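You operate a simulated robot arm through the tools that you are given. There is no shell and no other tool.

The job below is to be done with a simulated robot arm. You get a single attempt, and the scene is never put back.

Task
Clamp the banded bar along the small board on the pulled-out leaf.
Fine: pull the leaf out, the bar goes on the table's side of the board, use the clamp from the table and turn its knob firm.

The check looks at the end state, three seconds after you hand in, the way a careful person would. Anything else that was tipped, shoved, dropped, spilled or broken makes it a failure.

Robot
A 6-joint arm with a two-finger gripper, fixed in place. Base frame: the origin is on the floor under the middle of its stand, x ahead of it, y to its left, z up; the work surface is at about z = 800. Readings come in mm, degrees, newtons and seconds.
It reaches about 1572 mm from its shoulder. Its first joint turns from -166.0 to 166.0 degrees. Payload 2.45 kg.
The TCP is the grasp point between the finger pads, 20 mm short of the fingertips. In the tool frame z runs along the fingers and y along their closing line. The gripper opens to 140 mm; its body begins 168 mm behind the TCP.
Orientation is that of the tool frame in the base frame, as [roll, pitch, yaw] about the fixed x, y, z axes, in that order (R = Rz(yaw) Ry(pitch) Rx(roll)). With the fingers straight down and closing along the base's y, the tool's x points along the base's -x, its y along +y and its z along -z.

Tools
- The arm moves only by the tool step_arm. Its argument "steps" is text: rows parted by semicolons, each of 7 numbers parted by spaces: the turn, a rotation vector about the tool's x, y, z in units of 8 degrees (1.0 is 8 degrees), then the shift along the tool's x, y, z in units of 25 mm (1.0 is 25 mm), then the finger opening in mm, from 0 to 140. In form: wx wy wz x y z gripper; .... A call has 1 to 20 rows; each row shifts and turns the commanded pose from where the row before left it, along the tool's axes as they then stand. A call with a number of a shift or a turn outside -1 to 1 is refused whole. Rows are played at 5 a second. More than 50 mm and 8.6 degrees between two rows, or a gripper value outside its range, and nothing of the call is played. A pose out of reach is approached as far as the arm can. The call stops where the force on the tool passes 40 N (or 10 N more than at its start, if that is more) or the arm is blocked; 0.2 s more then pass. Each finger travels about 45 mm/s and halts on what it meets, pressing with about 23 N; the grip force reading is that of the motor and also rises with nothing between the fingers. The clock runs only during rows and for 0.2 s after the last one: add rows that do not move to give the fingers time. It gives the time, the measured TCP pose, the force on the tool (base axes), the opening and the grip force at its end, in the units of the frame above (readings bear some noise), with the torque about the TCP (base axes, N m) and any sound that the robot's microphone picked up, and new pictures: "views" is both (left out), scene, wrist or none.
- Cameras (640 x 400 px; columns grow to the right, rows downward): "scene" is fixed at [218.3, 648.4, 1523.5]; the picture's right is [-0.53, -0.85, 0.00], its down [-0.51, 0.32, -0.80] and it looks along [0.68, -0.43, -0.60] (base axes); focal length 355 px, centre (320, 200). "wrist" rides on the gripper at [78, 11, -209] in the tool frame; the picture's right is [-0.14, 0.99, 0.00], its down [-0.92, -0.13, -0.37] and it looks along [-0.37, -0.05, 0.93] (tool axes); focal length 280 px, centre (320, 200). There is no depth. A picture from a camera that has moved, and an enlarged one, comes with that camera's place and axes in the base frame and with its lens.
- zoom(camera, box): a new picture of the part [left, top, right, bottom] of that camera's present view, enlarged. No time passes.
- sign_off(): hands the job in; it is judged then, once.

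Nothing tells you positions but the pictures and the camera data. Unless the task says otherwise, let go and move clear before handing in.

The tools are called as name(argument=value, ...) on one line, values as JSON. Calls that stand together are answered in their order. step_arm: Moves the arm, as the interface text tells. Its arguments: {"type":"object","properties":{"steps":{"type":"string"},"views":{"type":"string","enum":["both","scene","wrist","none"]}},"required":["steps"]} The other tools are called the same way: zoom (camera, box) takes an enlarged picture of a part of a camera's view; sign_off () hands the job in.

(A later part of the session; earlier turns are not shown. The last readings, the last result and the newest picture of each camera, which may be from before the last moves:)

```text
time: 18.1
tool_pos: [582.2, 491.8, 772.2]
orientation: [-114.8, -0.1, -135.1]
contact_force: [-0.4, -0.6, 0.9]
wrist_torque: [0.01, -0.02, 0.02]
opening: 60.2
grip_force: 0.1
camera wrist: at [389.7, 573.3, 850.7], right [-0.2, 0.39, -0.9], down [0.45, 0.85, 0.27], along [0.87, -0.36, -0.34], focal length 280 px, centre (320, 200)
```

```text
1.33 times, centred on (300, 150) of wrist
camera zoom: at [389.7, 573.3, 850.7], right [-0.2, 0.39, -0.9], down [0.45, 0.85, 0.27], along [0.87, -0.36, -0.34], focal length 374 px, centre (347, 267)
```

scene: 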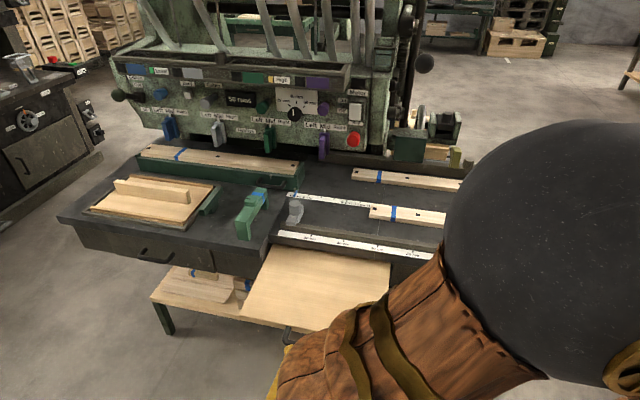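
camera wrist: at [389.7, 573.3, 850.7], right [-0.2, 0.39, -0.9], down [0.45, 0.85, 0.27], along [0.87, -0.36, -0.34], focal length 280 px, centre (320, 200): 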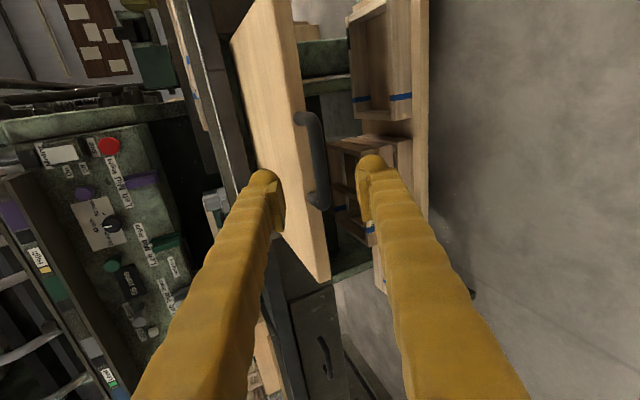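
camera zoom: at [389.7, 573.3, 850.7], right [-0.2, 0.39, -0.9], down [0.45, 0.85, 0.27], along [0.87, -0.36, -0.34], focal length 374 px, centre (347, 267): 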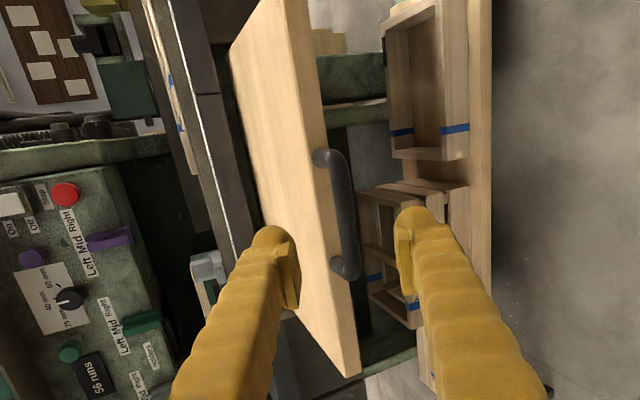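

The leaf is empty, so the board and bar must be brought to it. I'll raise the arm, level the gripper, and inspect the left panel and other candidates from above with the wrist camera.

step_arm(steps="0 0 0 0 -0.906 -0.423 60; 0 0 0 0 -0.906 -0.423 60; 0 0 0 0 -0.906 -0.423 60; 0 0 0 0 -0.906 -0.423 60; 0 0 0 0 -0.906 -0.423 60; 0 0 0 0 -0.906 -0.423 60; 0 0 0 0 -0.906 -0.423 60; 0 0 0 0 -0.906 -0.423 60; 0 0 0 0 -0.906 -0.423 60; 0 0 0 0 -0.906 -0.423 60; -0.9 0 0 0 0 0 60; -0.9 0 0 0 0 0 60; -0.9 0 0 0 0 0 60; -0.9 0 0 0 0 0 60; -0.9 0 0 0 0 0 60; -0.9 0 0 0 0 0 60; -0.9 0 0 0 0 0 60; -0.9 0 0 0 0 0 60; -0.9 0 0 0 0 0 60", views="both")

```text
time: 22.1
tool_pos: [583.3, 493.2, 1023.3]
orientation: [-179.8, 0.0, -135.0]
contact_force: [0.6, 0.2, 0.1]
wrist_torque: [0.03, 0.01, 0.02]
opening: 60.0
grip_force: 0.0
camera wrist: at [518.1, 444.8, 1233.2], right [-0.6, 0.8, -0.01], down [0.74, 0.56, 0.37], along [0.3, 0.22, -0.93], focal length 280 px, centre (320, 200)
```

scene: 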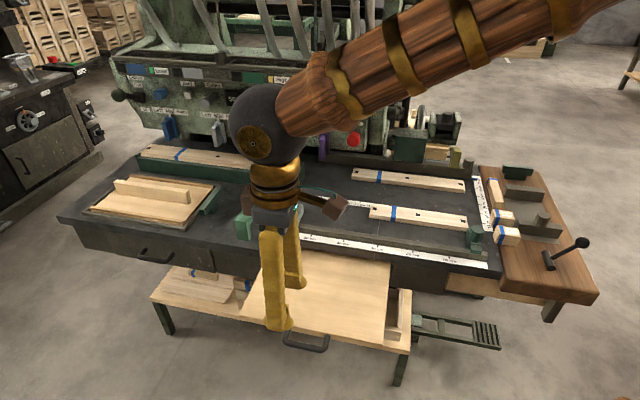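
wrist: 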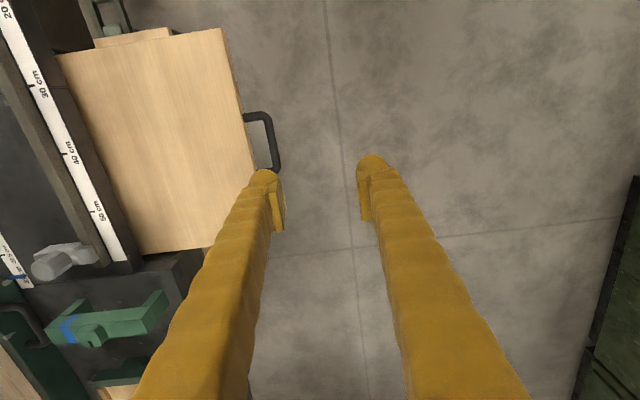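

I can see the clamp now from above too. I'll move up and across to look at the left panel from above.

step_arm(steps="0 0 0 -0.804 -0.953 -0.163 60; 0 0 0 -0.804 -0.953 -0.163 60; 0 0 0 -0.804 -0.953 -0.163 60; 0 0 0 -0.804 -0.953 -0.163 60; 0 0 0 -0.804 -0.953 -0.163 60; 0 0 0 -0.804 -0.953 -0.163 60; 0 0 0 -0.804 -0.953 -0.163 60; 0 0 0 -0.804 -0.953 -0.163 60; 0 0 0 -0.804 -0.953 -0.163 60; 0 0 0 -0.804 -0.953 -0.163 60", views="both")

zoom(camera="wrist", box=[0, 0, 640, 400])

```text
time: 24.3
tool_pos: [893.6, 466.2, 1066.8]
orientation: [-179.6, 0.0, -135.0]
contact_force: [-0.5, -0.2, -0.6]
wrist_torque: [0.05, 0.0, 0.02]
opening: 60.2
grip_force: 0.0
camera wrist: at [828.4, 418.4, 1276.0], right [-0.6, 0.8, -0.01], down [0.74, 0.56, 0.37], along [0.3, 0.22, -0.93], focal length 280 px, centre (320, 200)
```

scene: 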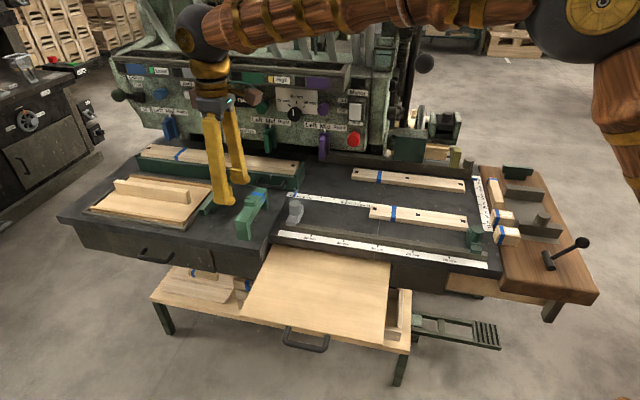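
wrist: 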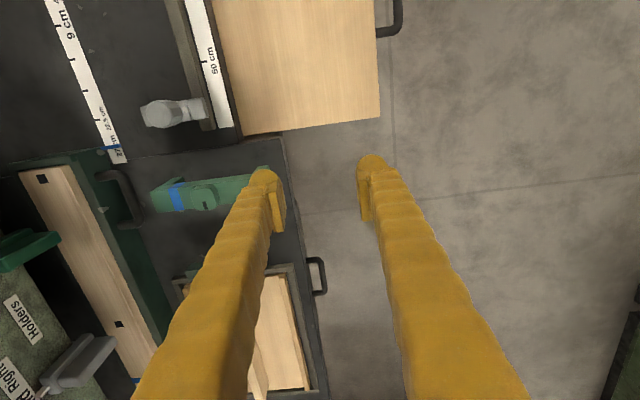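

```text
1.00 times, centred on (320, 200) of wrist (not enlarged: the box is as wide or as high as the picture)
camera zoom: at [828.4, 418.4, 1276.0], right [-0.6, 0.8, -0.01], down [0.74, 0.56, 0.37], along [0.3, 0.22, -0.93], focal length 280 px, centre (320, 200)
```

zoom: 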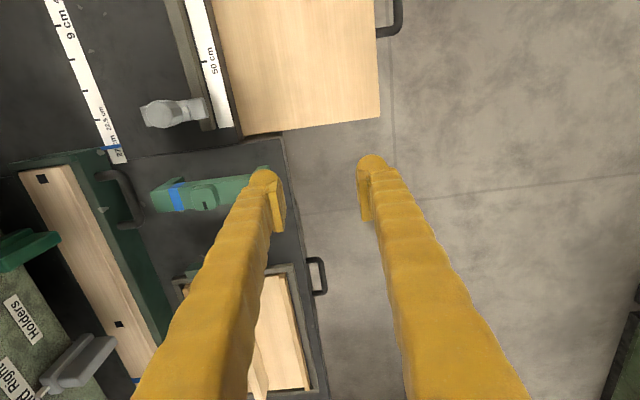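

Fingers hide the panel in this orientation. I'll tilt the gripper so its axis points at the left panel and look at it obliquely.

step_arm(steps="0 -0.9 0 0 0 -0.4 60; 0 -0.9 0 0 0 -0.4 60; 0 -0.9 0 0 0 -0.4 60; 0 -0.9 0 0 0 -0.4 60; 0 -0.9 0 0 0 -0.4 60; 0 -0.9 0 0 0 -0.4 60", views="both")

```text
time: 25.7
tool_pos: [879.7, 452.7, 1119.9]
orientation: [-179.4, 43.2, -134.9]
contact_force: [0.6, -0.5, -0.4]
wrist_torque: [-0.01, 0.0, -0.01]
opening: 60.0
grip_force: 0.0
camera wrist: at [729.3, 319.2, 1220.2], right [-0.63, 0.77, 0.09], down [0.38, 0.21, 0.9], along [0.68, 0.6, -0.43], focal length 280 px, centre (320, 200)
```

scene: 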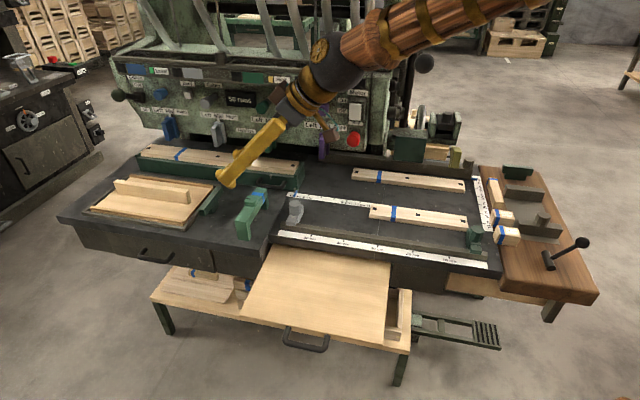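
wrist: 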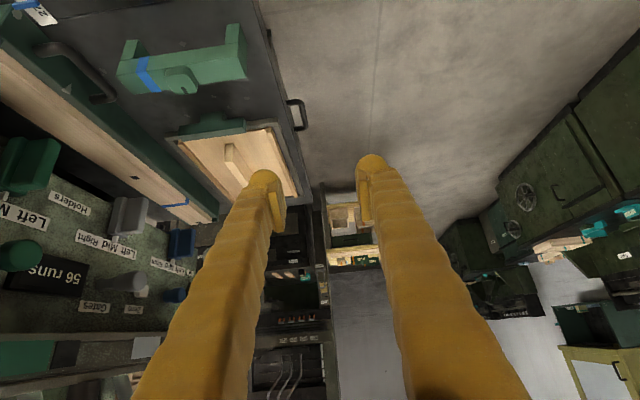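

Now the panel and clamp are both in view (upside-down). Zooming.

zoom(camera="wrist", box=[160, 110, 320, 210])

zoom(camera="wrist", box=[100, 10, 280, 120])

```text
4.00 times, centred on (240, 160) of wrist
camera zoom: at [729.3, 319.2, 1220.2], right [-0.63, 0.77, 0.09], down [0.38, 0.21, 0.9], along [0.68, 0.6, -0.43], focal length 1122 px, centre (640, 360)
```

zoom: 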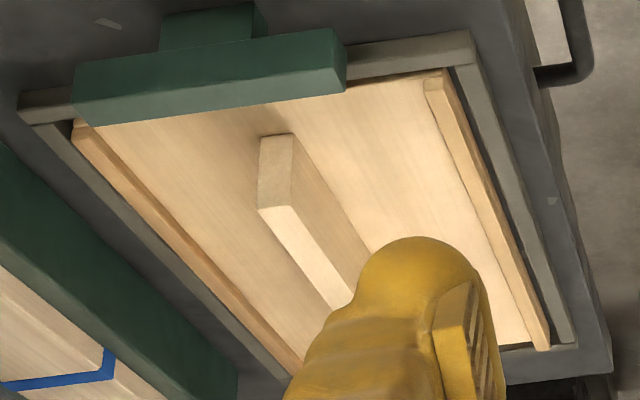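

```text
3.56 times, centred on (190, 65) of wrist
camera zoom: at [729.3, 319.2, 1220.2], right [-0.63, 0.77, 0.09], down [0.38, 0.21, 0.9], along [0.68, 0.6, -0.43], focal length 997 px, centre (782, 680)
```

zoom: 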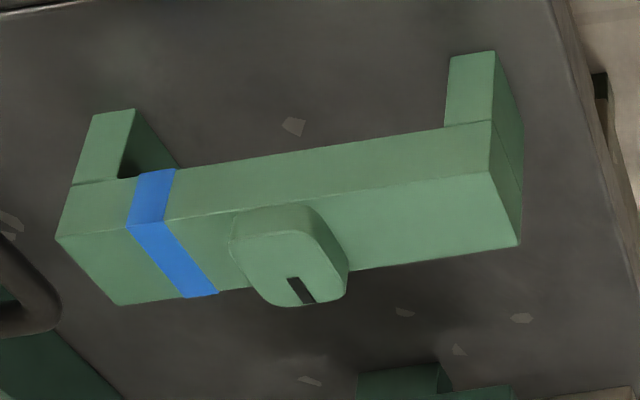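

The left panel is a lid-like panel with a rib in a framed recess with a green turn-latch; the clamp is an inverted U with a knob on top. I'll check the right half of the table and walnut block area from above.

step_arm(steps="0 0.9 0 0 0 0 60; 0 0.9 0 0 0 0 60; 0 0.9 0 0 0 0 60; 0 0.9 0 0 0 0 60; 0 0.9 0 0 0 0 60; 0 0.9 0 0 0 0 60; 0 0 0 0.98 -0.71 0.1 60; 0 0 0 0.98 -0.71 0.1 60; 0 0 0 0.98 -0.71 0.1 60; 0 0 0 0.98 -0.71 0.1 60; 0 0 0 0.98 -0.71 0.1 60; 0 0 0 0.98 -0.71 0.1 60; 0 0 0 0.98 -0.71 0.1 60; 0 0 0 0.98 -0.71 0.1 60; 0 0 0 0.98 -0.71 0.1 60; 0 0 0 0.98 -0.71 0.1 60; 0 0 0 0.98 -0.71 0.1 60; 0 0 0 0.98 -0.71 0.1 60; 0 0 0 0.98 -0.71 0.1 60; 0 0 0 0.98 -0.71 0.1 60", views="both")

zoom(camera="wrist", box=[0, 0, 320, 200])

zoom(camera="wrist", box=[260, 0, 580, 200])

```text
time: 29.9
tool_pos: [813.0, 36.1, 1089.5]
orientation: [-179.6, 0.1, -135.1]
contact_force: [0.4, 0.3, 0.0]
wrist_torque: [0.01, -0.01, -0.01]
opening: 60.0
grip_force: 0.1
camera wrist: at [747.8, -12.9, 1298.5], right [-0.6, 0.8, -0.01], down [0.74, 0.56, 0.37], along [0.3, 0.22, -0.93], focal length 280 px, centre (320, 200)
```

scene: 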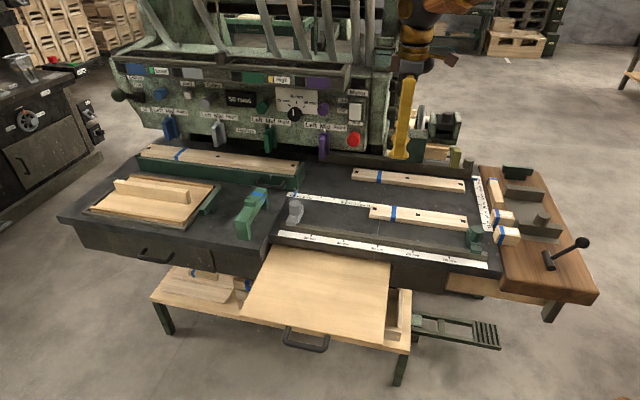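
wrist: 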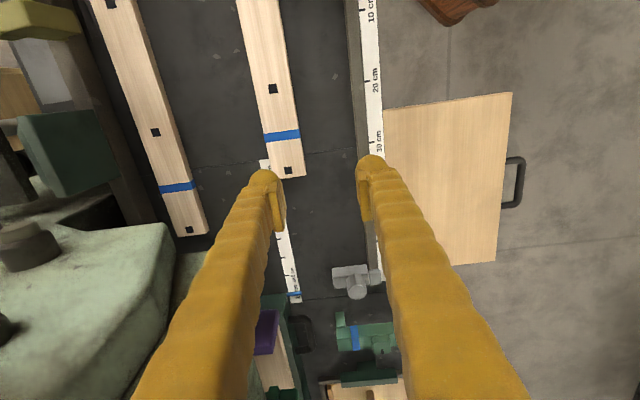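

```text
2.00 times, centred on (160, 100) of wrist
camera zoom: at [747.8, -12.9, 1298.5], right [-0.6, 0.8, -0.01], down [0.74, 0.56, 0.37], along [0.3, 0.22, -0.93], focal length 561 px, centre (640, 400)
```

zoom: 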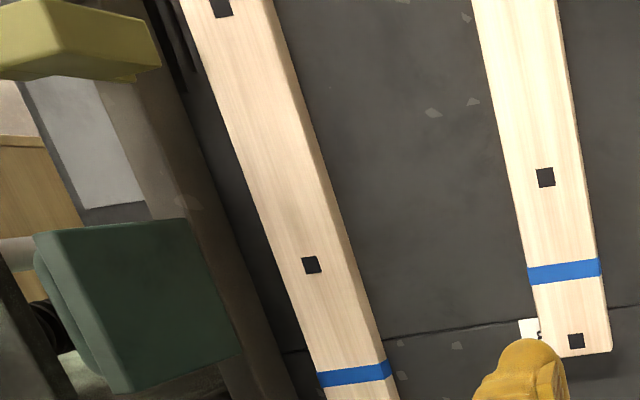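

```text
2.00 times, centred on (420, 100) of wrist
camera zoom: at [747.8, -12.9, 1298.5], right [-0.6, 0.8, -0.01], down [0.74, 0.56, 0.37], along [0.3, 0.22, -0.93], focal length 561 px, centre (120, 400)
```

zoom: 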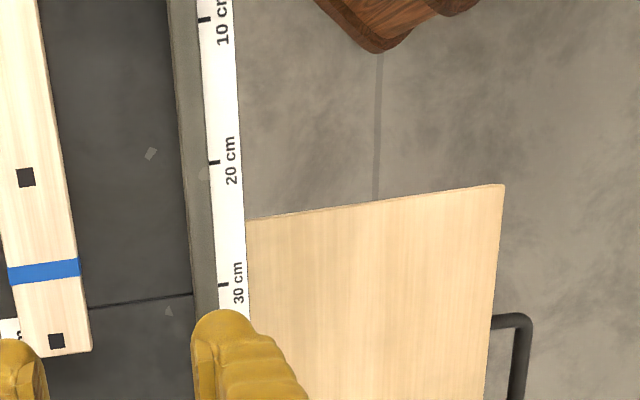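

Two banded planks lie on the table, no small board here. Next, look at the walnut block area to the right.

step_arm(steps="0 0 0 1 0 0.1 60; 0 0 0 1 0 0.1 60; 0 0 0 1 0 0.1 60; 0 0 0 1 0 0.1 60; 0 0 0 1 0 0.1 60; 0 0 0 1 0 0.1 60; 0 0 0 1 0 0.1 60; 0 0 0 1 0 0.1 60; 0 0 0 1 0 0.1 60; 0 0 0 1 0 0.1 60", views="both")

zoom(camera="wrist", box=[200, 0, 520, 200])

zoom(camera="wrist", box=[0, 0, 320, 200])

```text
time: 32.1
tool_pos: [636.4, -141.5, 1063.3]
orientation: [-179.5, -0.1, -135.0]
contact_force: [0.5, 0.0, -0.2]
wrist_torque: [0.01, -0.01, 0.03]
opening: 60.2
grip_force: 0.1
camera wrist: at [571.5, -189.8, 1272.5], right [-0.6, 0.8, -0.01], down [0.74, 0.56, 0.37], along [0.3, 0.22, -0.93], focal length 280 px, centre (320, 200)
```

scene: 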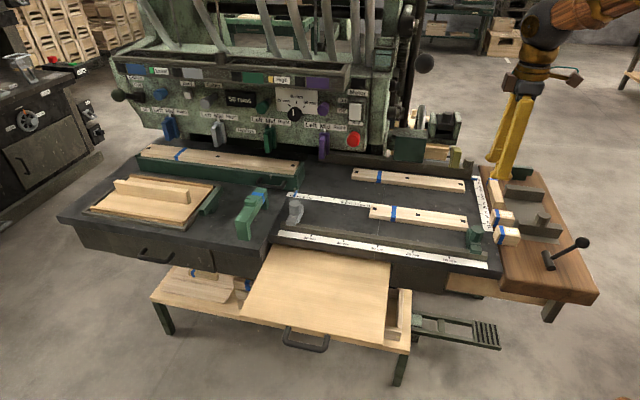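
wrist: 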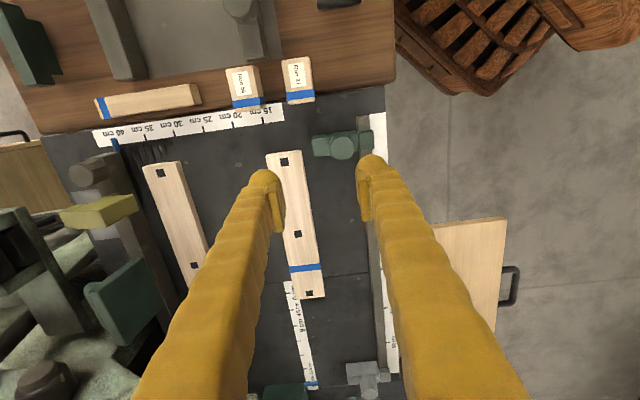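

```text
2.00 times, centred on (360, 100) of wrist
camera zoom: at [571.5, -189.8, 1272.5], right [-0.6, 0.8, -0.01], down [0.74, 0.56, 0.37], along [0.3, 0.22, -0.93], focal length 561 px, centre (240, 400)
```

zoom: 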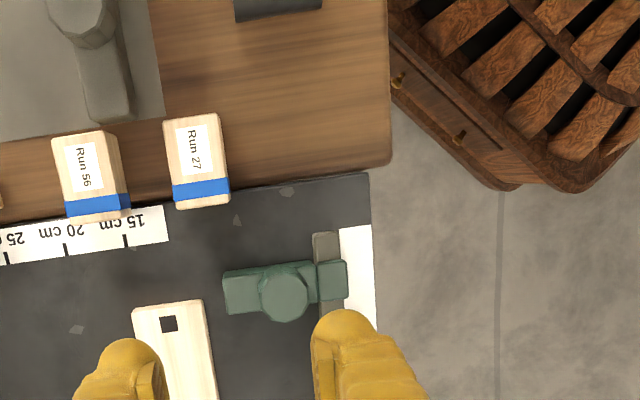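

```text
2.00 times, centred on (160, 100) of wrist
camera zoom: at [571.5, -189.8, 1272.5], right [-0.6, 0.8, -0.01], down [0.74, 0.56, 0.37], along [0.3, 0.22, -0.93], focal length 561 px, centre (640, 400)
```

zoom: 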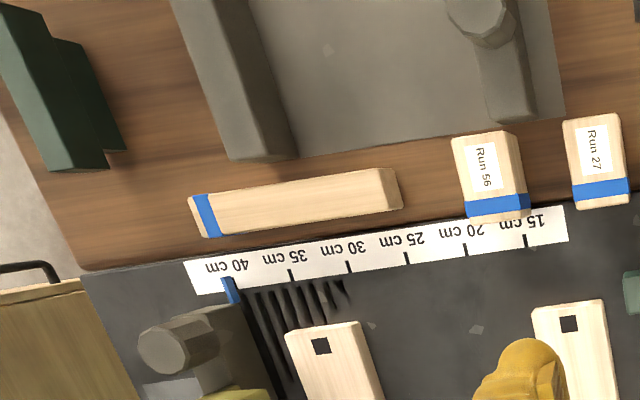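

On the walnut block there is an unlabelled square bar with a single blue band at its end (the likely "banded bar"), plus "Run" blocks and a vise. Next I'll measure the clamp from above and look again at the left panel.

step_arm(steps="0 0 0 -0.98 0.1 0 60; 0 0 0 -0.98 0.1 0 60; 0 0 0 -0.98 0.1 0 60; 0 0 0 -0.98 0.1 0 60; 0 0 0 -0.98 0.1 0 60; 0 0 0 -0.98 0.1 0 60; 0 0 0 -0.98 0.1 0 60; 0 0 0 -0.98 0.1 0 60; 0 0 0 -0.98 0.1 0 60; 0 0 0 -0.98 0.1 0 60; 0 0 0 -0.98 0.1 0 60; 0 0 0 -0.98 0.1 0 60; 0 0 0 -0.98 0.1 0 60; 0 0 0 -0.98 0.1 0 60; 0 0 0 -0.98 0.1 0 60; 0 0 0 -0.98 0.1 0 60; 0 0 0 -0.98 0.1 0 60; 0 0 0 -0.98 0.1 0 60; 0 0 0 -0.98 0.1 0 60; 0 0 0 -0.98 0.1 0 60", views="none")

step_arm(steps="0 0 0 -0.98 0.1 0 60; 0 0 0 -0.98 0.1 0 60; 0 0 0 -0.98 0.1 0 60; 0 0 0 -0.98 0.1 0 60; 0 0 0 -0.98 0.1 0 60; 0 0 0 -0.98 0.1 0 60; 0 0 0 -0.98 0.1 0 60; 0 0 0 -0.98 0.1 0 60; 0 0 0 -0.98 0.1 0 60; 0 0 0 -0.98 0.1 0 60; 0 0 0 -0.98 0.1 0 60; 0 0 0 -0.98 0.1 0 60; 0 0 0 -0.98 0.1 0 60; 0 0 0 -0.98 0.1 0 60", views="both")

zoom(camera="wrist", box=[60, 0, 380, 200])

```text
time: 36.3
tool_pos: [947.6, 240.4, 1064.1]
orientation: [-179.6, 0.0, -135.1]
contact_force: [-0.1, -0.3, 0.4]
wrist_torque: [-0.02, -0.03, 0.02]
opening: 60.3
grip_force: 0.0
```

```text
time: 39.3
tool_pos: [1100.1, 476.4, 1038.1]
orientation: [-179.6, -0.1, -135.1]
contact_force: [0.5, -0.4, 0.7]
wrist_torque: [0.13, 0.02, -0.02]
opening: 60.1
grip_force: 0.1
out of reach, approached as far as the arm can: row 11, 12, 13, 14
camera wrist: at [1035.6, 430.3, 1247.9], right [-0.6, 0.8, -0.01], down [0.74, 0.56, 0.37], along [0.3, 0.22, -0.93], focal length 280 px, centre (320, 200)
```

scene: 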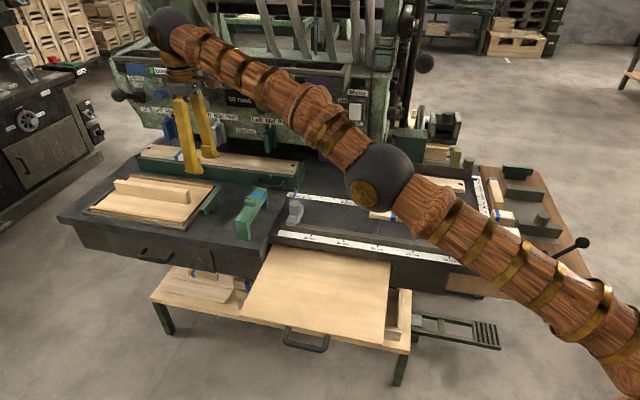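
wrist: 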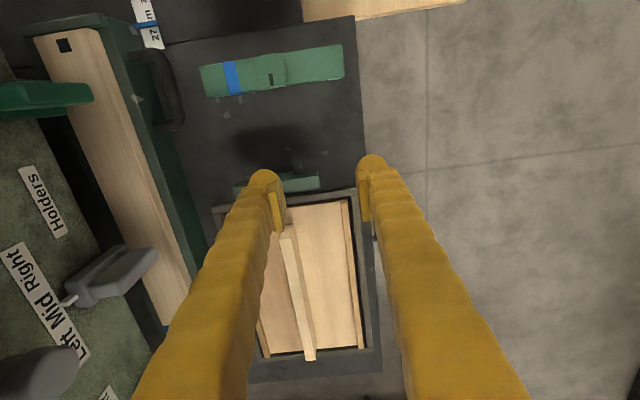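

```text
2.00 times, centred on (220, 100) of wrist
camera zoom: at [1035.6, 430.3, 1247.9], right [-0.6, 0.8, -0.01], down [0.74, 0.56, 0.37], along [0.3, 0.22, -0.93], focal length 561 px, centre (520, 400)
```

zoom: 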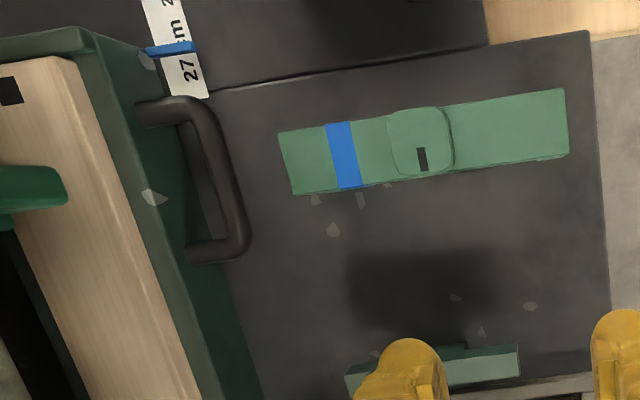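

The arm is near its reach limit out here, so the left panel isn't meant for handling. Clamp centre ≈ (1060, 371), about 175 mm long along the outward direction. Now go back and look toward the back-right area where I glimpsed another wooden piece with a handle.

step_arm(steps="0 0 0 1 -0.18 -0.03 60; 0 0 0 1 -0.18 -0.03 60; 0 0 0 1 -0.18 -0.03 60; 0 0 0 1 -0.18 -0.03 60; 0 0 0 1 -0.18 -0.03 60; 0 0 0 1 -0.18 -0.03 60; 0 0 0 1 -0.18 -0.03 60; 0 0 0 1 -0.18 -0.03 60; 0 0 0 1 -0.18 -0.03 60; 0 0 0 1 -0.18 -0.03 60; 0 0 0 1 -0.18 -0.03 60; 0 0 0 1 -0.18 -0.03 60; 0 0 0 1 -0.18 -0.03 60; 0 0 0 1 -0.18 -0.03 60; 0 0 0 1 -0.18 -0.03 60; 0 0 0 1 -0.18 -0.03 60; 0 0 0 1 -0.18 -0.03 60; 0 0 0 1 -0.18 -0.03 60; 0 0 0 1 -0.18 -0.03 60; 0 0 0 1 -0.18 -0.03 60", views="none")

step_arm(steps="0 0 0 1 -0.18 -0.03 60; 0 0 0 1 -0.18 -0.03 60; 0 0 0 1 -0.18 -0.03 60; 0 0 0 1 -0.18 -0.03 60; 0 0 0 1 -0.18 -0.03 60; 0 0 0 1 -0.18 -0.03 60; 0 0 0 1 -0.18 -0.03 60; 0 0 0 1 -0.18 -0.03 60; 0 0 0 1 -0.18 -0.03 60; 0 0 0 1 -0.18 -0.03 60; 1 0 0 0 0 0 60; 1 0 0 0 0 0 60; 1 0 0 0 0 0 60; 1 0 0 0 0 0 60", views="both")

```text
time: 43.5
tool_pos: [1102.0, 444.7, 1064.9]
orientation: [-179.7, -0.3, -135.2]
contact_force: [-0.4, 0.9, 0.5]
wrist_torque: [0.01, -0.02, 0.01]
opening: 60.2
grip_force: 0.1
out of reach, approached as far as the arm can: row 1, 2, 3, 4, 5, 6, 7, 8, 9, 10, 11, 12, 13, 14, 15, 16, 17, 18, 19, 20
```

```text
time: 46.5
tool_pos: [1130.5, 460.3, 1082.6]
orientation: [-159.9, -0.7, -135.3]
contact_force: [0.8, 0.4, -0.3]
wrist_torque: [0.07, 0.0, -0.01]
opening: 60.2
grip_force: 0.0
out of reach, approached as far as the arm can: row 1, 2, 3, 4, 5, 6, 7, 8, 9, 10, 11, 12, 13, 14
camera wrist: at [1019.1, 464.0, 1276.7], right [-0.56, 0.75, -0.34], down [0.65, 0.66, 0.38], along [0.51, -0.01, -0.86], focal length 280 px, centre (320, 200)
```

scene: 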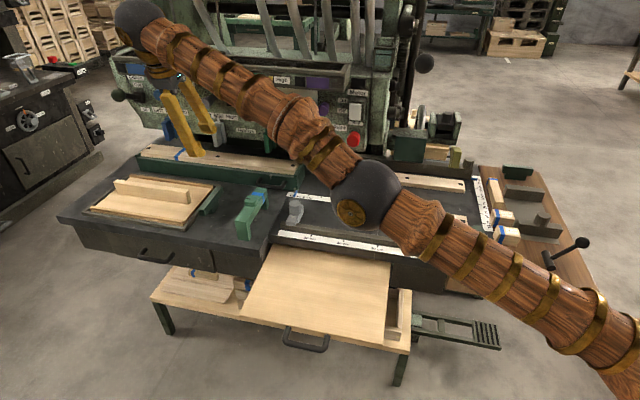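
wrist: 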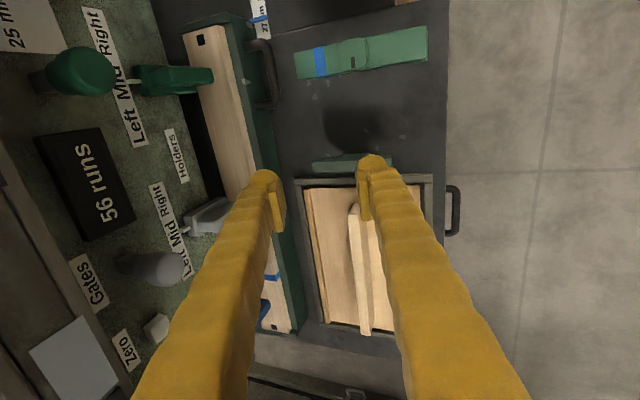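

The arm seems to be lagging at full stretch despite my commands back; I'll send idle rows to see whether it returns toward the commanded pose.

step_arm(steps="0 0 0 0 0 0 60; 0 0 0 0 0 0 60; 0 0 0 0 0 0 60; 0 0 0 0 0 0 60", views="scene")

```text
time: 47.5
tool_pos: [1131.7, 461.5, 1082.5]
orientation: [-160.0, -0.7, -135.3]
contact_force: [-0.4, 0.1, 0.1]
wrist_torque: [-0.01, 0.0, 0.01]
opening: 60.0
grip_force: 0.0
```

scene: 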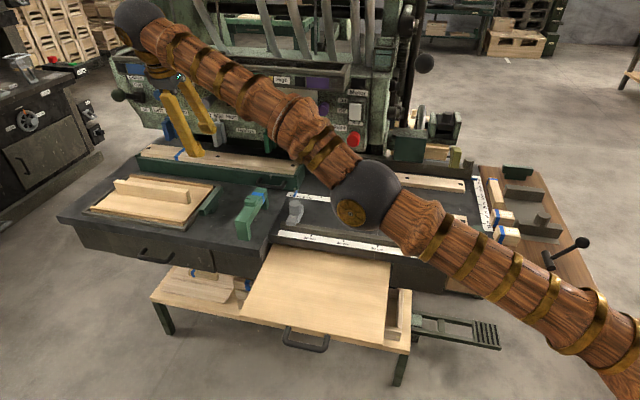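

The commanded pose was apparently reset at the limit. I'll test a small move back to see how it responds.

step_arm(steps="0 0 0 0.4 0 0 60; 0 0 0 0.4 0 0 60", views="none")

step_arm(steps="0 -0.5 0 0 0 0 60; 0 -0.5 0 0 0 0 60", views="none")

```text
time: 48.1
tool_pos: [1131.7, 454.4, 1090.1]
orientation: [-159.9, -0.8, -135.3]
contact_force: [-0.4, 0.3, 0.6]
wrist_torque: [-0.03, 0.01, 0.01]
opening: 60.0
grip_force: 0.1
out of reach, approached as far as the arm can: row 1, 2
```

```text
time: 48.7
tool_pos: [1161.4, 472.2, 1110.9]
orientation: [-159.8, 6.7, -132.5]
contact_force: [-0.3, -0.2, 0.0]
wrist_torque: [-0.02, 0.0, 0.01]
opening: 60.0
grip_force: 0.0
out of reach, approached as far as the arm can: row 1, 2
```

The elbow is stretched straight (singular). A downward move should bend it again; there's plenty of room below (z≈1110 vs. table 800).

step_arm(steps="0 0 0 0 0.27 0.75 60; 0 0 0 0 0.27 0.75 60; 0 0 0 0 0.27 0.75 60; 0 0 0 0 0.27 0.75 60", views="scene")

```text
time: 49.7
tool_pos: [1183.2, 485.8, 1037.9]
orientation: [-159.8, 6.8, -132.5]
contact_force: [-0.2, -0.5, 0.6]
wrist_torque: [0.01, 0.01, 0.02]
opening: 59.9
grip_force: 0.1
out of reach, approached as far as the arm can: row 1, 2, 3, 4
```

scene: 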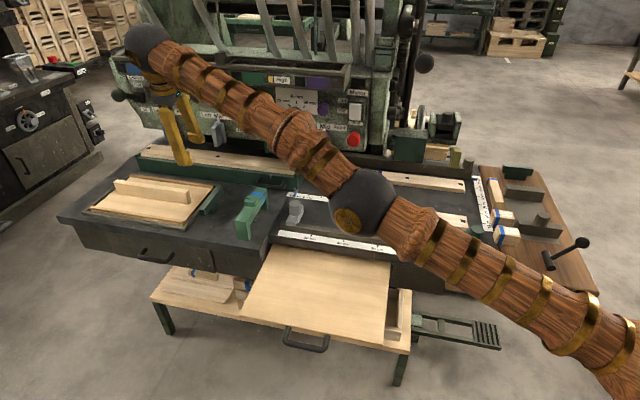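

Still straight. I'll command a sustained inward-and-slightly-down motion to bend the elbow progressively.

step_arm(steps="0 0 0 0.745 0.369 0.027 60; 0 0 0 0.745 0.369 0.027 60; 0 0 0 0.745 0.369 0.027 60; 0 0 0 0.745 0.369 0.027 60; 0 0 0 0.745 0.369 0.027 60; 0 0 0 0.745 0.369 0.027 60", views="scene")

```text
time: 51.1
tool_pos: [1183.4, 486.9, 1037.1]
orientation: [-159.8, 6.8, -132.4]
contact_force: [0.7, -0.3, -0.3]
wrist_torque: [0.0, -0.03, -0.01]
opening: 60.3
grip_force: 0.0
out of reach, approached as far as the arm can: row 1, 2, 3, 4, 5, 6
```

scene: 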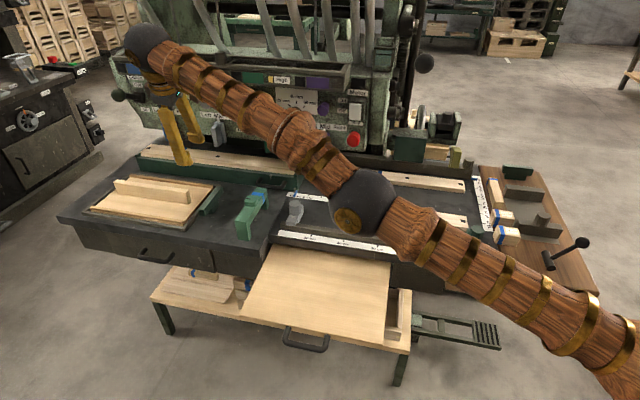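

Straight-elbow singularity: rotating the tool about the wrist centre with fingers swinging inward should bend the elbow. Trying that gradually.

step_arm(steps="-0.211 0.433 -0.133 0.847 0.416 0 60; -0.211 0.433 -0.133 0.847 0.416 0 60; -0.211 0.433 -0.133 0.847 0.416 0 60; -0.211 0.433 -0.133 0.847 0.416 0 60; -0.211 0.433 -0.133 0.847 0.416 0 60; -0.211 0.433 -0.133 0.847 0.416 0 60; -0.211 0.433 -0.133 0.847 0.416 0 60; -0.211 0.433 -0.133 0.847 0.416 0 60", views="scene")

```text
time: 52.9
tool_pos: [1030.8, 422.5, 1028.3]
orientation: [-173.7, -22.0, -130.6]
contact_force: [1.3, 0.4, 0.3]
wrist_torque: [0.01, 0.05, 0.01]
opening: 60.0
grip_force: 0.2
out of reach, approached as far as the arm can: row 2, 4, 6
```

scene: 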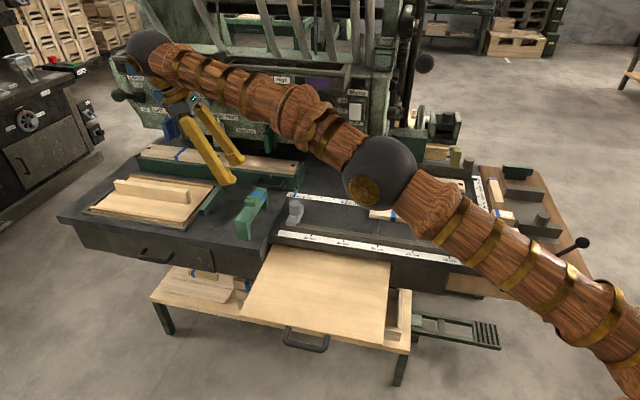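

The elbow is bending again. Now move inward.

step_arm(steps="0 0 0 0.658 0.388 0.225 60; 0 0 0 0.658 0.388 0.225 60; 0 0 0 0.658 0.388 0.225 60; 0 0 0 0.658 0.388 0.225 60; 0 0 0 0.658 0.388 0.225 60; 0 0 0 0.658 0.388 0.225 60", views="scene")

```text
time: 54.3
tool_pos: [920.2, 378.0, 1027.3]
orientation: [-173.7, -21.9, -130.5]
contact_force: [0.7, -0.2, 0.2]
wrist_torque: [-0.03, 0.04, -0.01]
opening: 60.3
grip_force: 0.1
```

scene: 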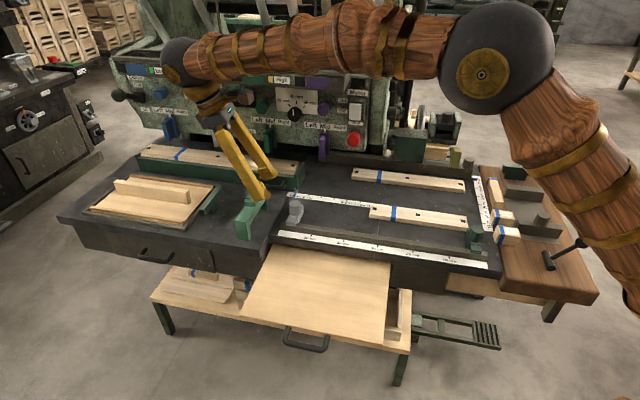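

Recovered. Level the gripper again, then move to look at the back-right area.

step_arm(steps="-0.221 -0.679 0.1735 0 0 0 60; -0.221 -0.679 0.1735 0 0 0 60; -0.221 -0.679 0.1735 0 0 0 60; -0.221 -0.679 0.1735 0 0 0 60; 0 0 0 0.9 0 -0.1 60; 0 0 0 0.9 0 -0.1 60; 0 0 0 0.9 0 -0.1 60; 0 0 0 0.9 0 -0.1 60; 0 0 0 0.9 0 -0.1 60; 0 0 0 0.9 0 -0.1 60; 0 0 0 0.9 0 -0.1 60; 0 0 0 0.9 0 -0.1 60; 0 0 0 0.9 0 -0.1 60; 0 0 0 0.9 0 -0.1 60; 0 0 0 0.9 0 -0.1 60; 0 0 0 0.9 0 -0.1 60; 0 0 0 0.9 0 -0.1 60; 0 0 0 0.9 0 -0.1 60; 0 0 0 0.9 0 -0.1 60; 0 0 0 0.9 0 -0.1 60", views="both")

```text
time: 58.5
tool_pos: [666.6, 122.6, 1067.1]
orientation: [179.8, 0.0, -135.1]
contact_force: [0.1, -0.4, -0.4]
wrist_torque: [-0.02, -0.02, 0.01]
opening: 60.1
grip_force: 0.0
camera wrist: at [603.1, 72.9, 1276.3], right [-0.6, 0.8, 0.0], down [0.74, 0.56, 0.37], along [0.29, 0.22, -0.93], focal length 280 px, centre (320, 200)
```

scene: 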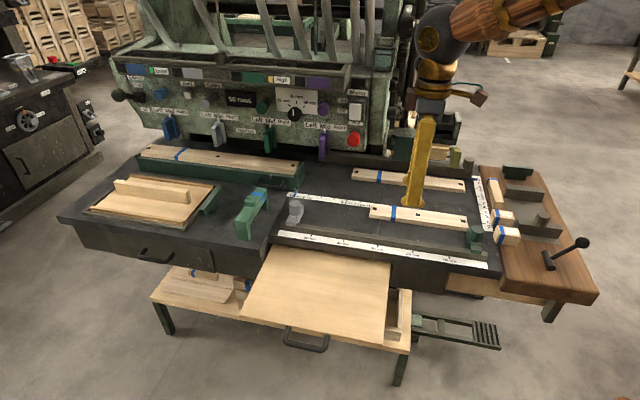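
wrist: 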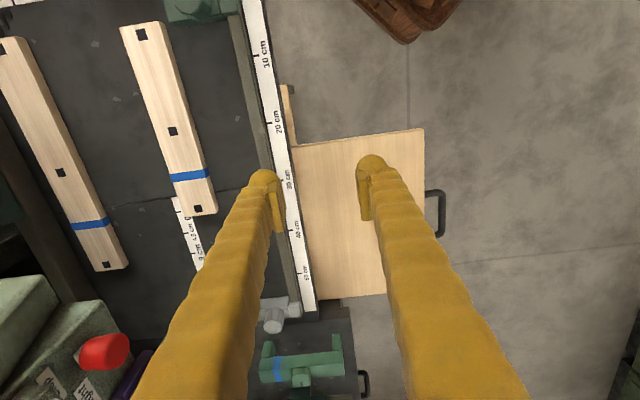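

Both planks are clearly visible: front one ≈ 290 mm, back one ≈ 380 mm. Now a look toward the back-right.

step_arm(steps="0 0 0 0.7 -0.95 -0.1 60; 0 0 0 0.7 -0.95 -0.1 60; 0 0 0 0.7 -0.95 -0.1 60; 0 0 0 0.7 -0.95 -0.1 60; 0 0 0 0.7 -0.95 -0.1 60; 0 0 0 0.7 -0.95 -0.1 60; 0 0 0 0.7 -0.95 -0.1 60; 0 0 0 0.7 -0.95 -0.1 60; 0 0 0 0.7 -0.95 -0.1 60; 1 0 0 0 0 0 60; 1 0 0 0 0 0 60; 1 0 0 0 0 0 60; 1 0 0 0 0 0 60", views="both")

zoom(camera="wrist", box=[0, 100, 260, 300])

zoom(camera="wrist", box=[100, 0, 420, 200])

```text
time: 61.3
tool_pos: [705.9, -139.5, 1089.5]
orientation: [-148.0, 0.1, -135.1]
contact_force: [0.0, 0.0, 0.1]
wrist_torque: [0.02, -0.02, -0.02]
opening: 60.2
grip_force: 0.2
camera wrist: at [565.8, -112.1, 1261.1], right [-0.5, 0.69, -0.52], down [0.59, 0.71, 0.38], along [0.64, -0.12, -0.76], focal length 280 px, centre (320, 200)
```

scene: 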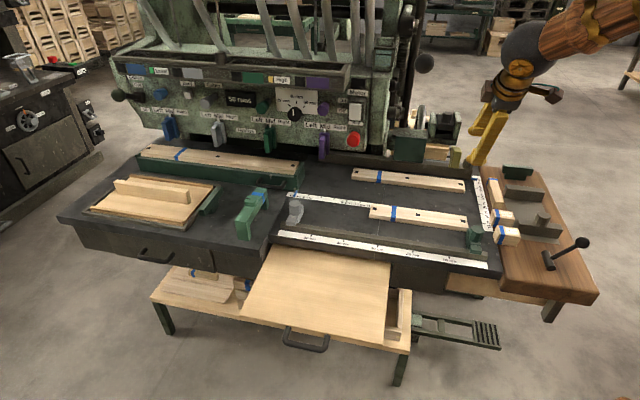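
wrist: 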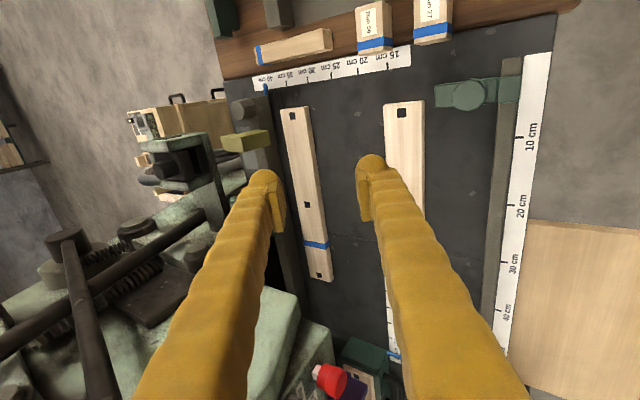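

```text
2.00 times, centred on (130, 200) of wrist
camera zoom: at [565.8, -112.1, 1261.1], right [-0.5, 0.69, -0.52], down [0.59, 0.71, 0.38], along [0.64, -0.12, -0.76], focal length 561 px, centre (700, 200)
```

zoom: 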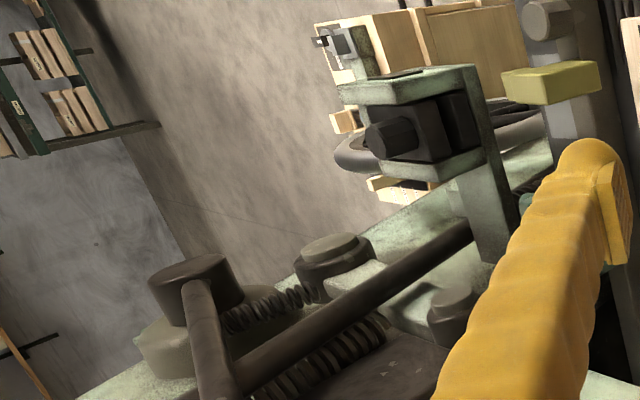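

```text
2.00 times, centred on (260, 100) of wrist
camera zoom: at [565.8, -112.1, 1261.1], right [-0.5, 0.69, -0.52], down [0.59, 0.71, 0.38], along [0.64, -0.12, -0.76], focal length 561 px, centre (440, 400)
```

zoom: 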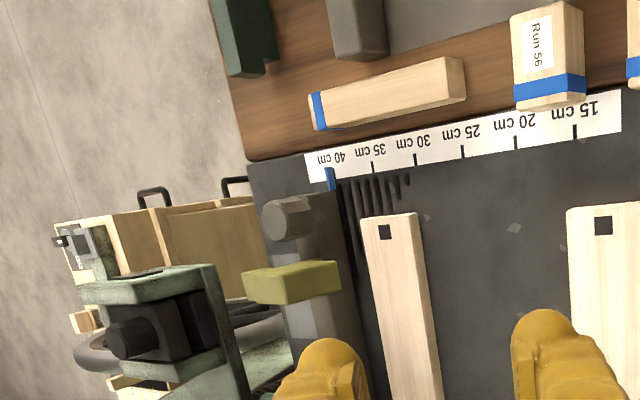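

Nothing relevant in the back. I'll zoom into the remaining unexamined spots: the wood slab under the right front corner, and the lower shelf with boards.

zoom(camera="scene", box=[380, 240, 600, 380])

zoom(camera="scene", box=[60, 240, 280, 380])

zoom(camera="scene", box=[360, 270, 440, 350])

zoom(camera="scene", box=[0, 30, 160, 150])

```text
2.86 times, centred on (490, 310) of scene
camera zoom: at [218.3, 648.4, 1523.5], right [-0.53, -0.85, 0.0], down [-0.51, 0.32, -0.8], along [0.68, -0.43, -0.6], focal length 1013 px, centre (-166, -114)
```

zoom: 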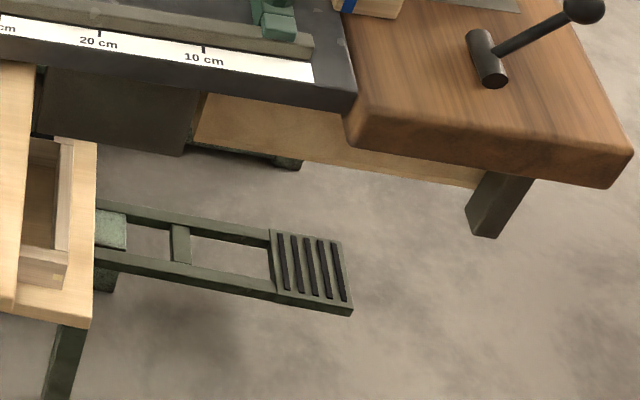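

```text
2.86 times, centred on (170, 310) of scene
camera zoom: at [218.3, 648.4, 1523.5], right [-0.53, -0.85, 0.0], down [-0.51, 0.32, -0.8], along [0.68, -0.43, -0.6], focal length 1013 px, centre (749, -114)
```

zoom: 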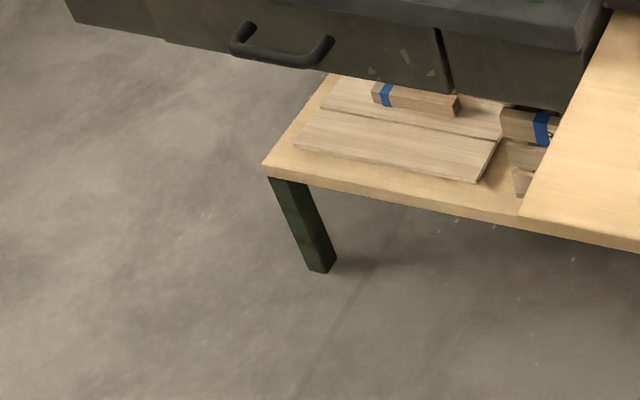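

```text
5.00 times, centred on (400, 310) of scene
camera zoom: at [218.3, 648.4, 1523.5], right [-0.53, -0.85, 0.0], down [-0.51, 0.32, -0.8], along [0.68, -0.43, -0.6], focal length 1773 px, centre (-80, -350)
```

zoom: 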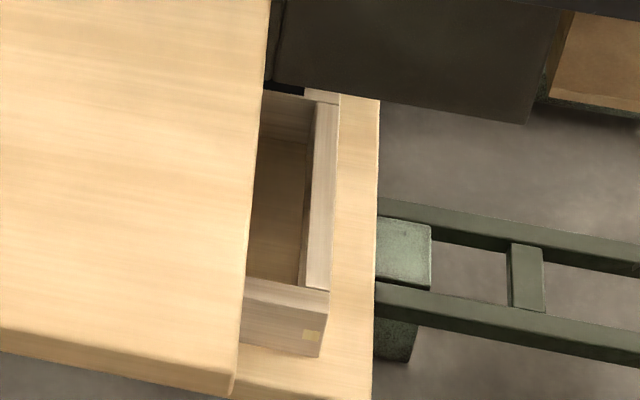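

```text
3.33 times, centred on (80, 90) of scene
camera zoom: at [218.3, 648.4, 1523.5], right [-0.53, -0.85, 0.0], down [-0.51, 0.32, -0.8], along [0.68, -0.43, -0.6], focal length 1182 px, centre (1120, 567)
```

zoom: 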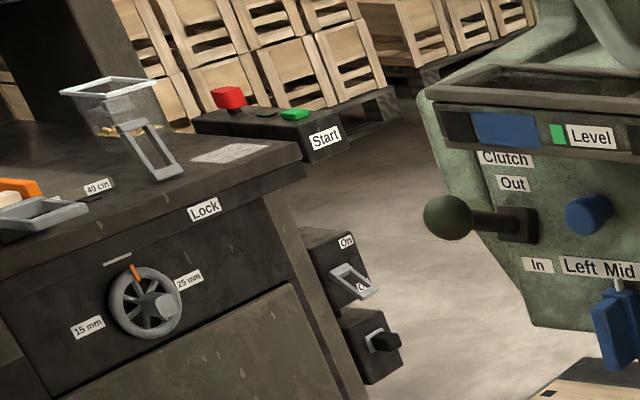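

Before deciding which board is meant, I want to check under the table above the leaf's rear part in case a small board sits further in. I'll move the gripper in front of the leaf, horizontal, and look under the table edge.

step_arm(steps="0 0 0 -0.718 0.973 -0.396 60; 0 0 0 -0.718 0.973 -0.396 60; 0 0 0 -0.718 0.973 -0.396 60; 0 0 0 -0.718 0.973 -0.396 60; 0 0 0 -0.718 0.973 -0.396 60; 0 0 0 -0.718 0.973 -0.396 60; 0 0 0 -0.718 0.973 -0.396 60; 0 0 0 -0.718 0.973 -0.396 60; 0 0 0 -0.718 0.973 -0.396 60; 0 0 0 -0.718 0.973 -0.396 60; 0 0 0 -0.718 0.973 -0.396 60; 0 0 0 -0.718 0.973 -0.396 60; 0 0 0 -0.718 0.973 -0.396 60; 0 0 0 -0.718 0.973 -0.396 60; 0 0 0 -0.718 0.973 -0.396 60; 0 0 0 -0.718 0.973 -0.396 60; 0 0 0 -0.718 0.973 -0.396 60; 0 0 0 -0.718 0.973 -0.396 60; 0 0 0 -0.718 0.973 -0.396 60; 0 0 0 -0.718 0.973 -0.396 60", views="none")

step_arm(steps="0.906 0 0 0 0 0 60; 0.906 0 0 0 0 0 60; 0.906 0 0 0 0 0 60; 0.906 0 0 0 0 0 60; 0.906 0 0 0 0 0 60; 0.906 0 0 0 0 0 60; 0.906 0 0 0 0 0 60; 0.906 0 0 0 0 0 60; 0 0 0 0 1 0 60; 0 0 0 0 1 0 60; 0 0 0 0 1 0 60; 0 0 0 0 1 0 60; 0 0 0 0 1 0 60; 0 0 0 0 1 0 60; 0 0 0 0 1 0 60; 0 0 0 0 1 0 60", views="both")

```text
time: 65.5
tool_pos: [593.5, 479.7, 1001.5]
orientation: [-148.2, 0.1, -134.9]
contact_force: [1.0, -0.7, 0.3]
wrist_torque: [0.03, -0.01, 0.03]
opening: 60.1
grip_force: 0.2
```

```text
time: 68.9
tool_pos: [592.7, 479.5, 800.7]
orientation: [-90.2, 0.1, -135.0]
contact_force: [-0.1, -0.3, 0.3]
wrist_torque: [-0.05, 0.0, -0.02]
opening: 60.0
grip_force: 0.1
camera wrist: at [389.6, 570.5, 790.2], right [0.1, 0.1, -0.99], down [0.39, 0.91, 0.13], along [0.92, -0.4, 0.05], focal length 280 px, centre (320, 200)
```

scene: 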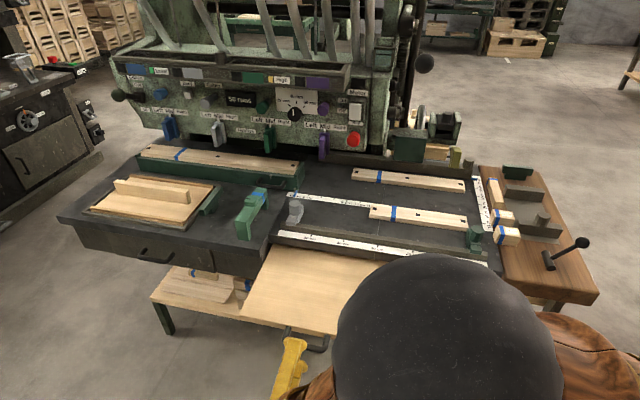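
wrist: 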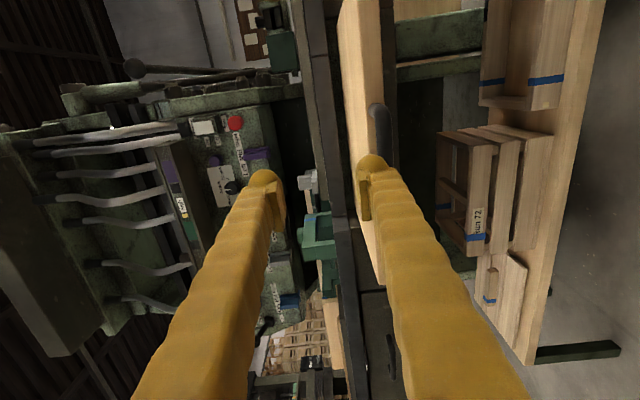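

zoom(camera="wrist", box=[280, 0, 420, 180])

zoom(camera="wrist", box=[280, 150, 380, 400])

zoom(camera="wrist", box=[430, 60, 620, 360])

```text
2.22 times, centred on (350, 90) of wrist
camera zoom: at [389.6, 570.5, 790.2], right [0.1, 0.1, -0.99], down [0.39, 0.91, 0.13], along [0.92, -0.4, 0.05], focal length 623 px, centre (253, 444)
```

zoom: 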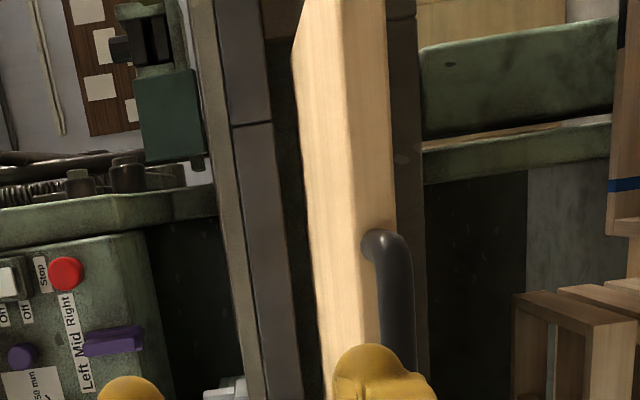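

```text
1.60 times, centred on (330, 275) of wrist
camera zoom: at [389.6, 570.5, 790.2], right [0.1, 0.1, -0.99], down [0.39, 0.91, 0.13], along [0.92, -0.4, 0.05], focal length 449 px, centre (304, 80)
```

zoom: 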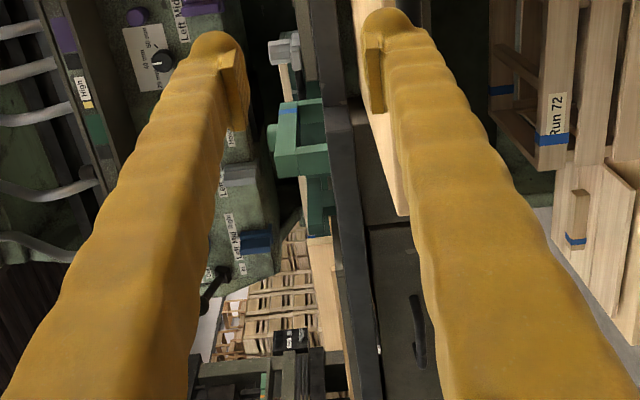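

```text
1.33 times, centred on (525, 210) of wrist
camera zoom: at [389.6, 570.5, 790.2], right [0.1, 0.1, -0.99], down [0.39, 0.91, 0.13], along [0.92, -0.4, 0.05], focal length 374 px, centre (47, 187)
```

zoom: 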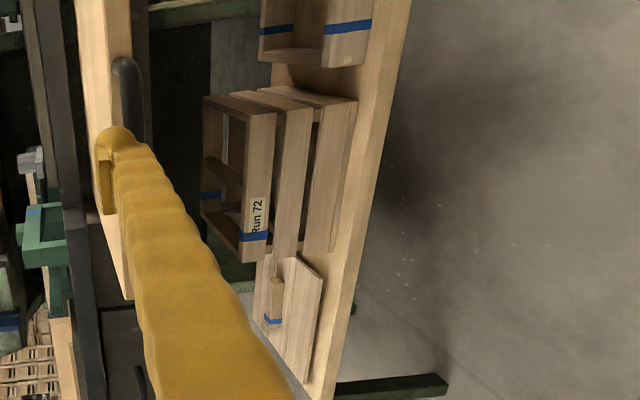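

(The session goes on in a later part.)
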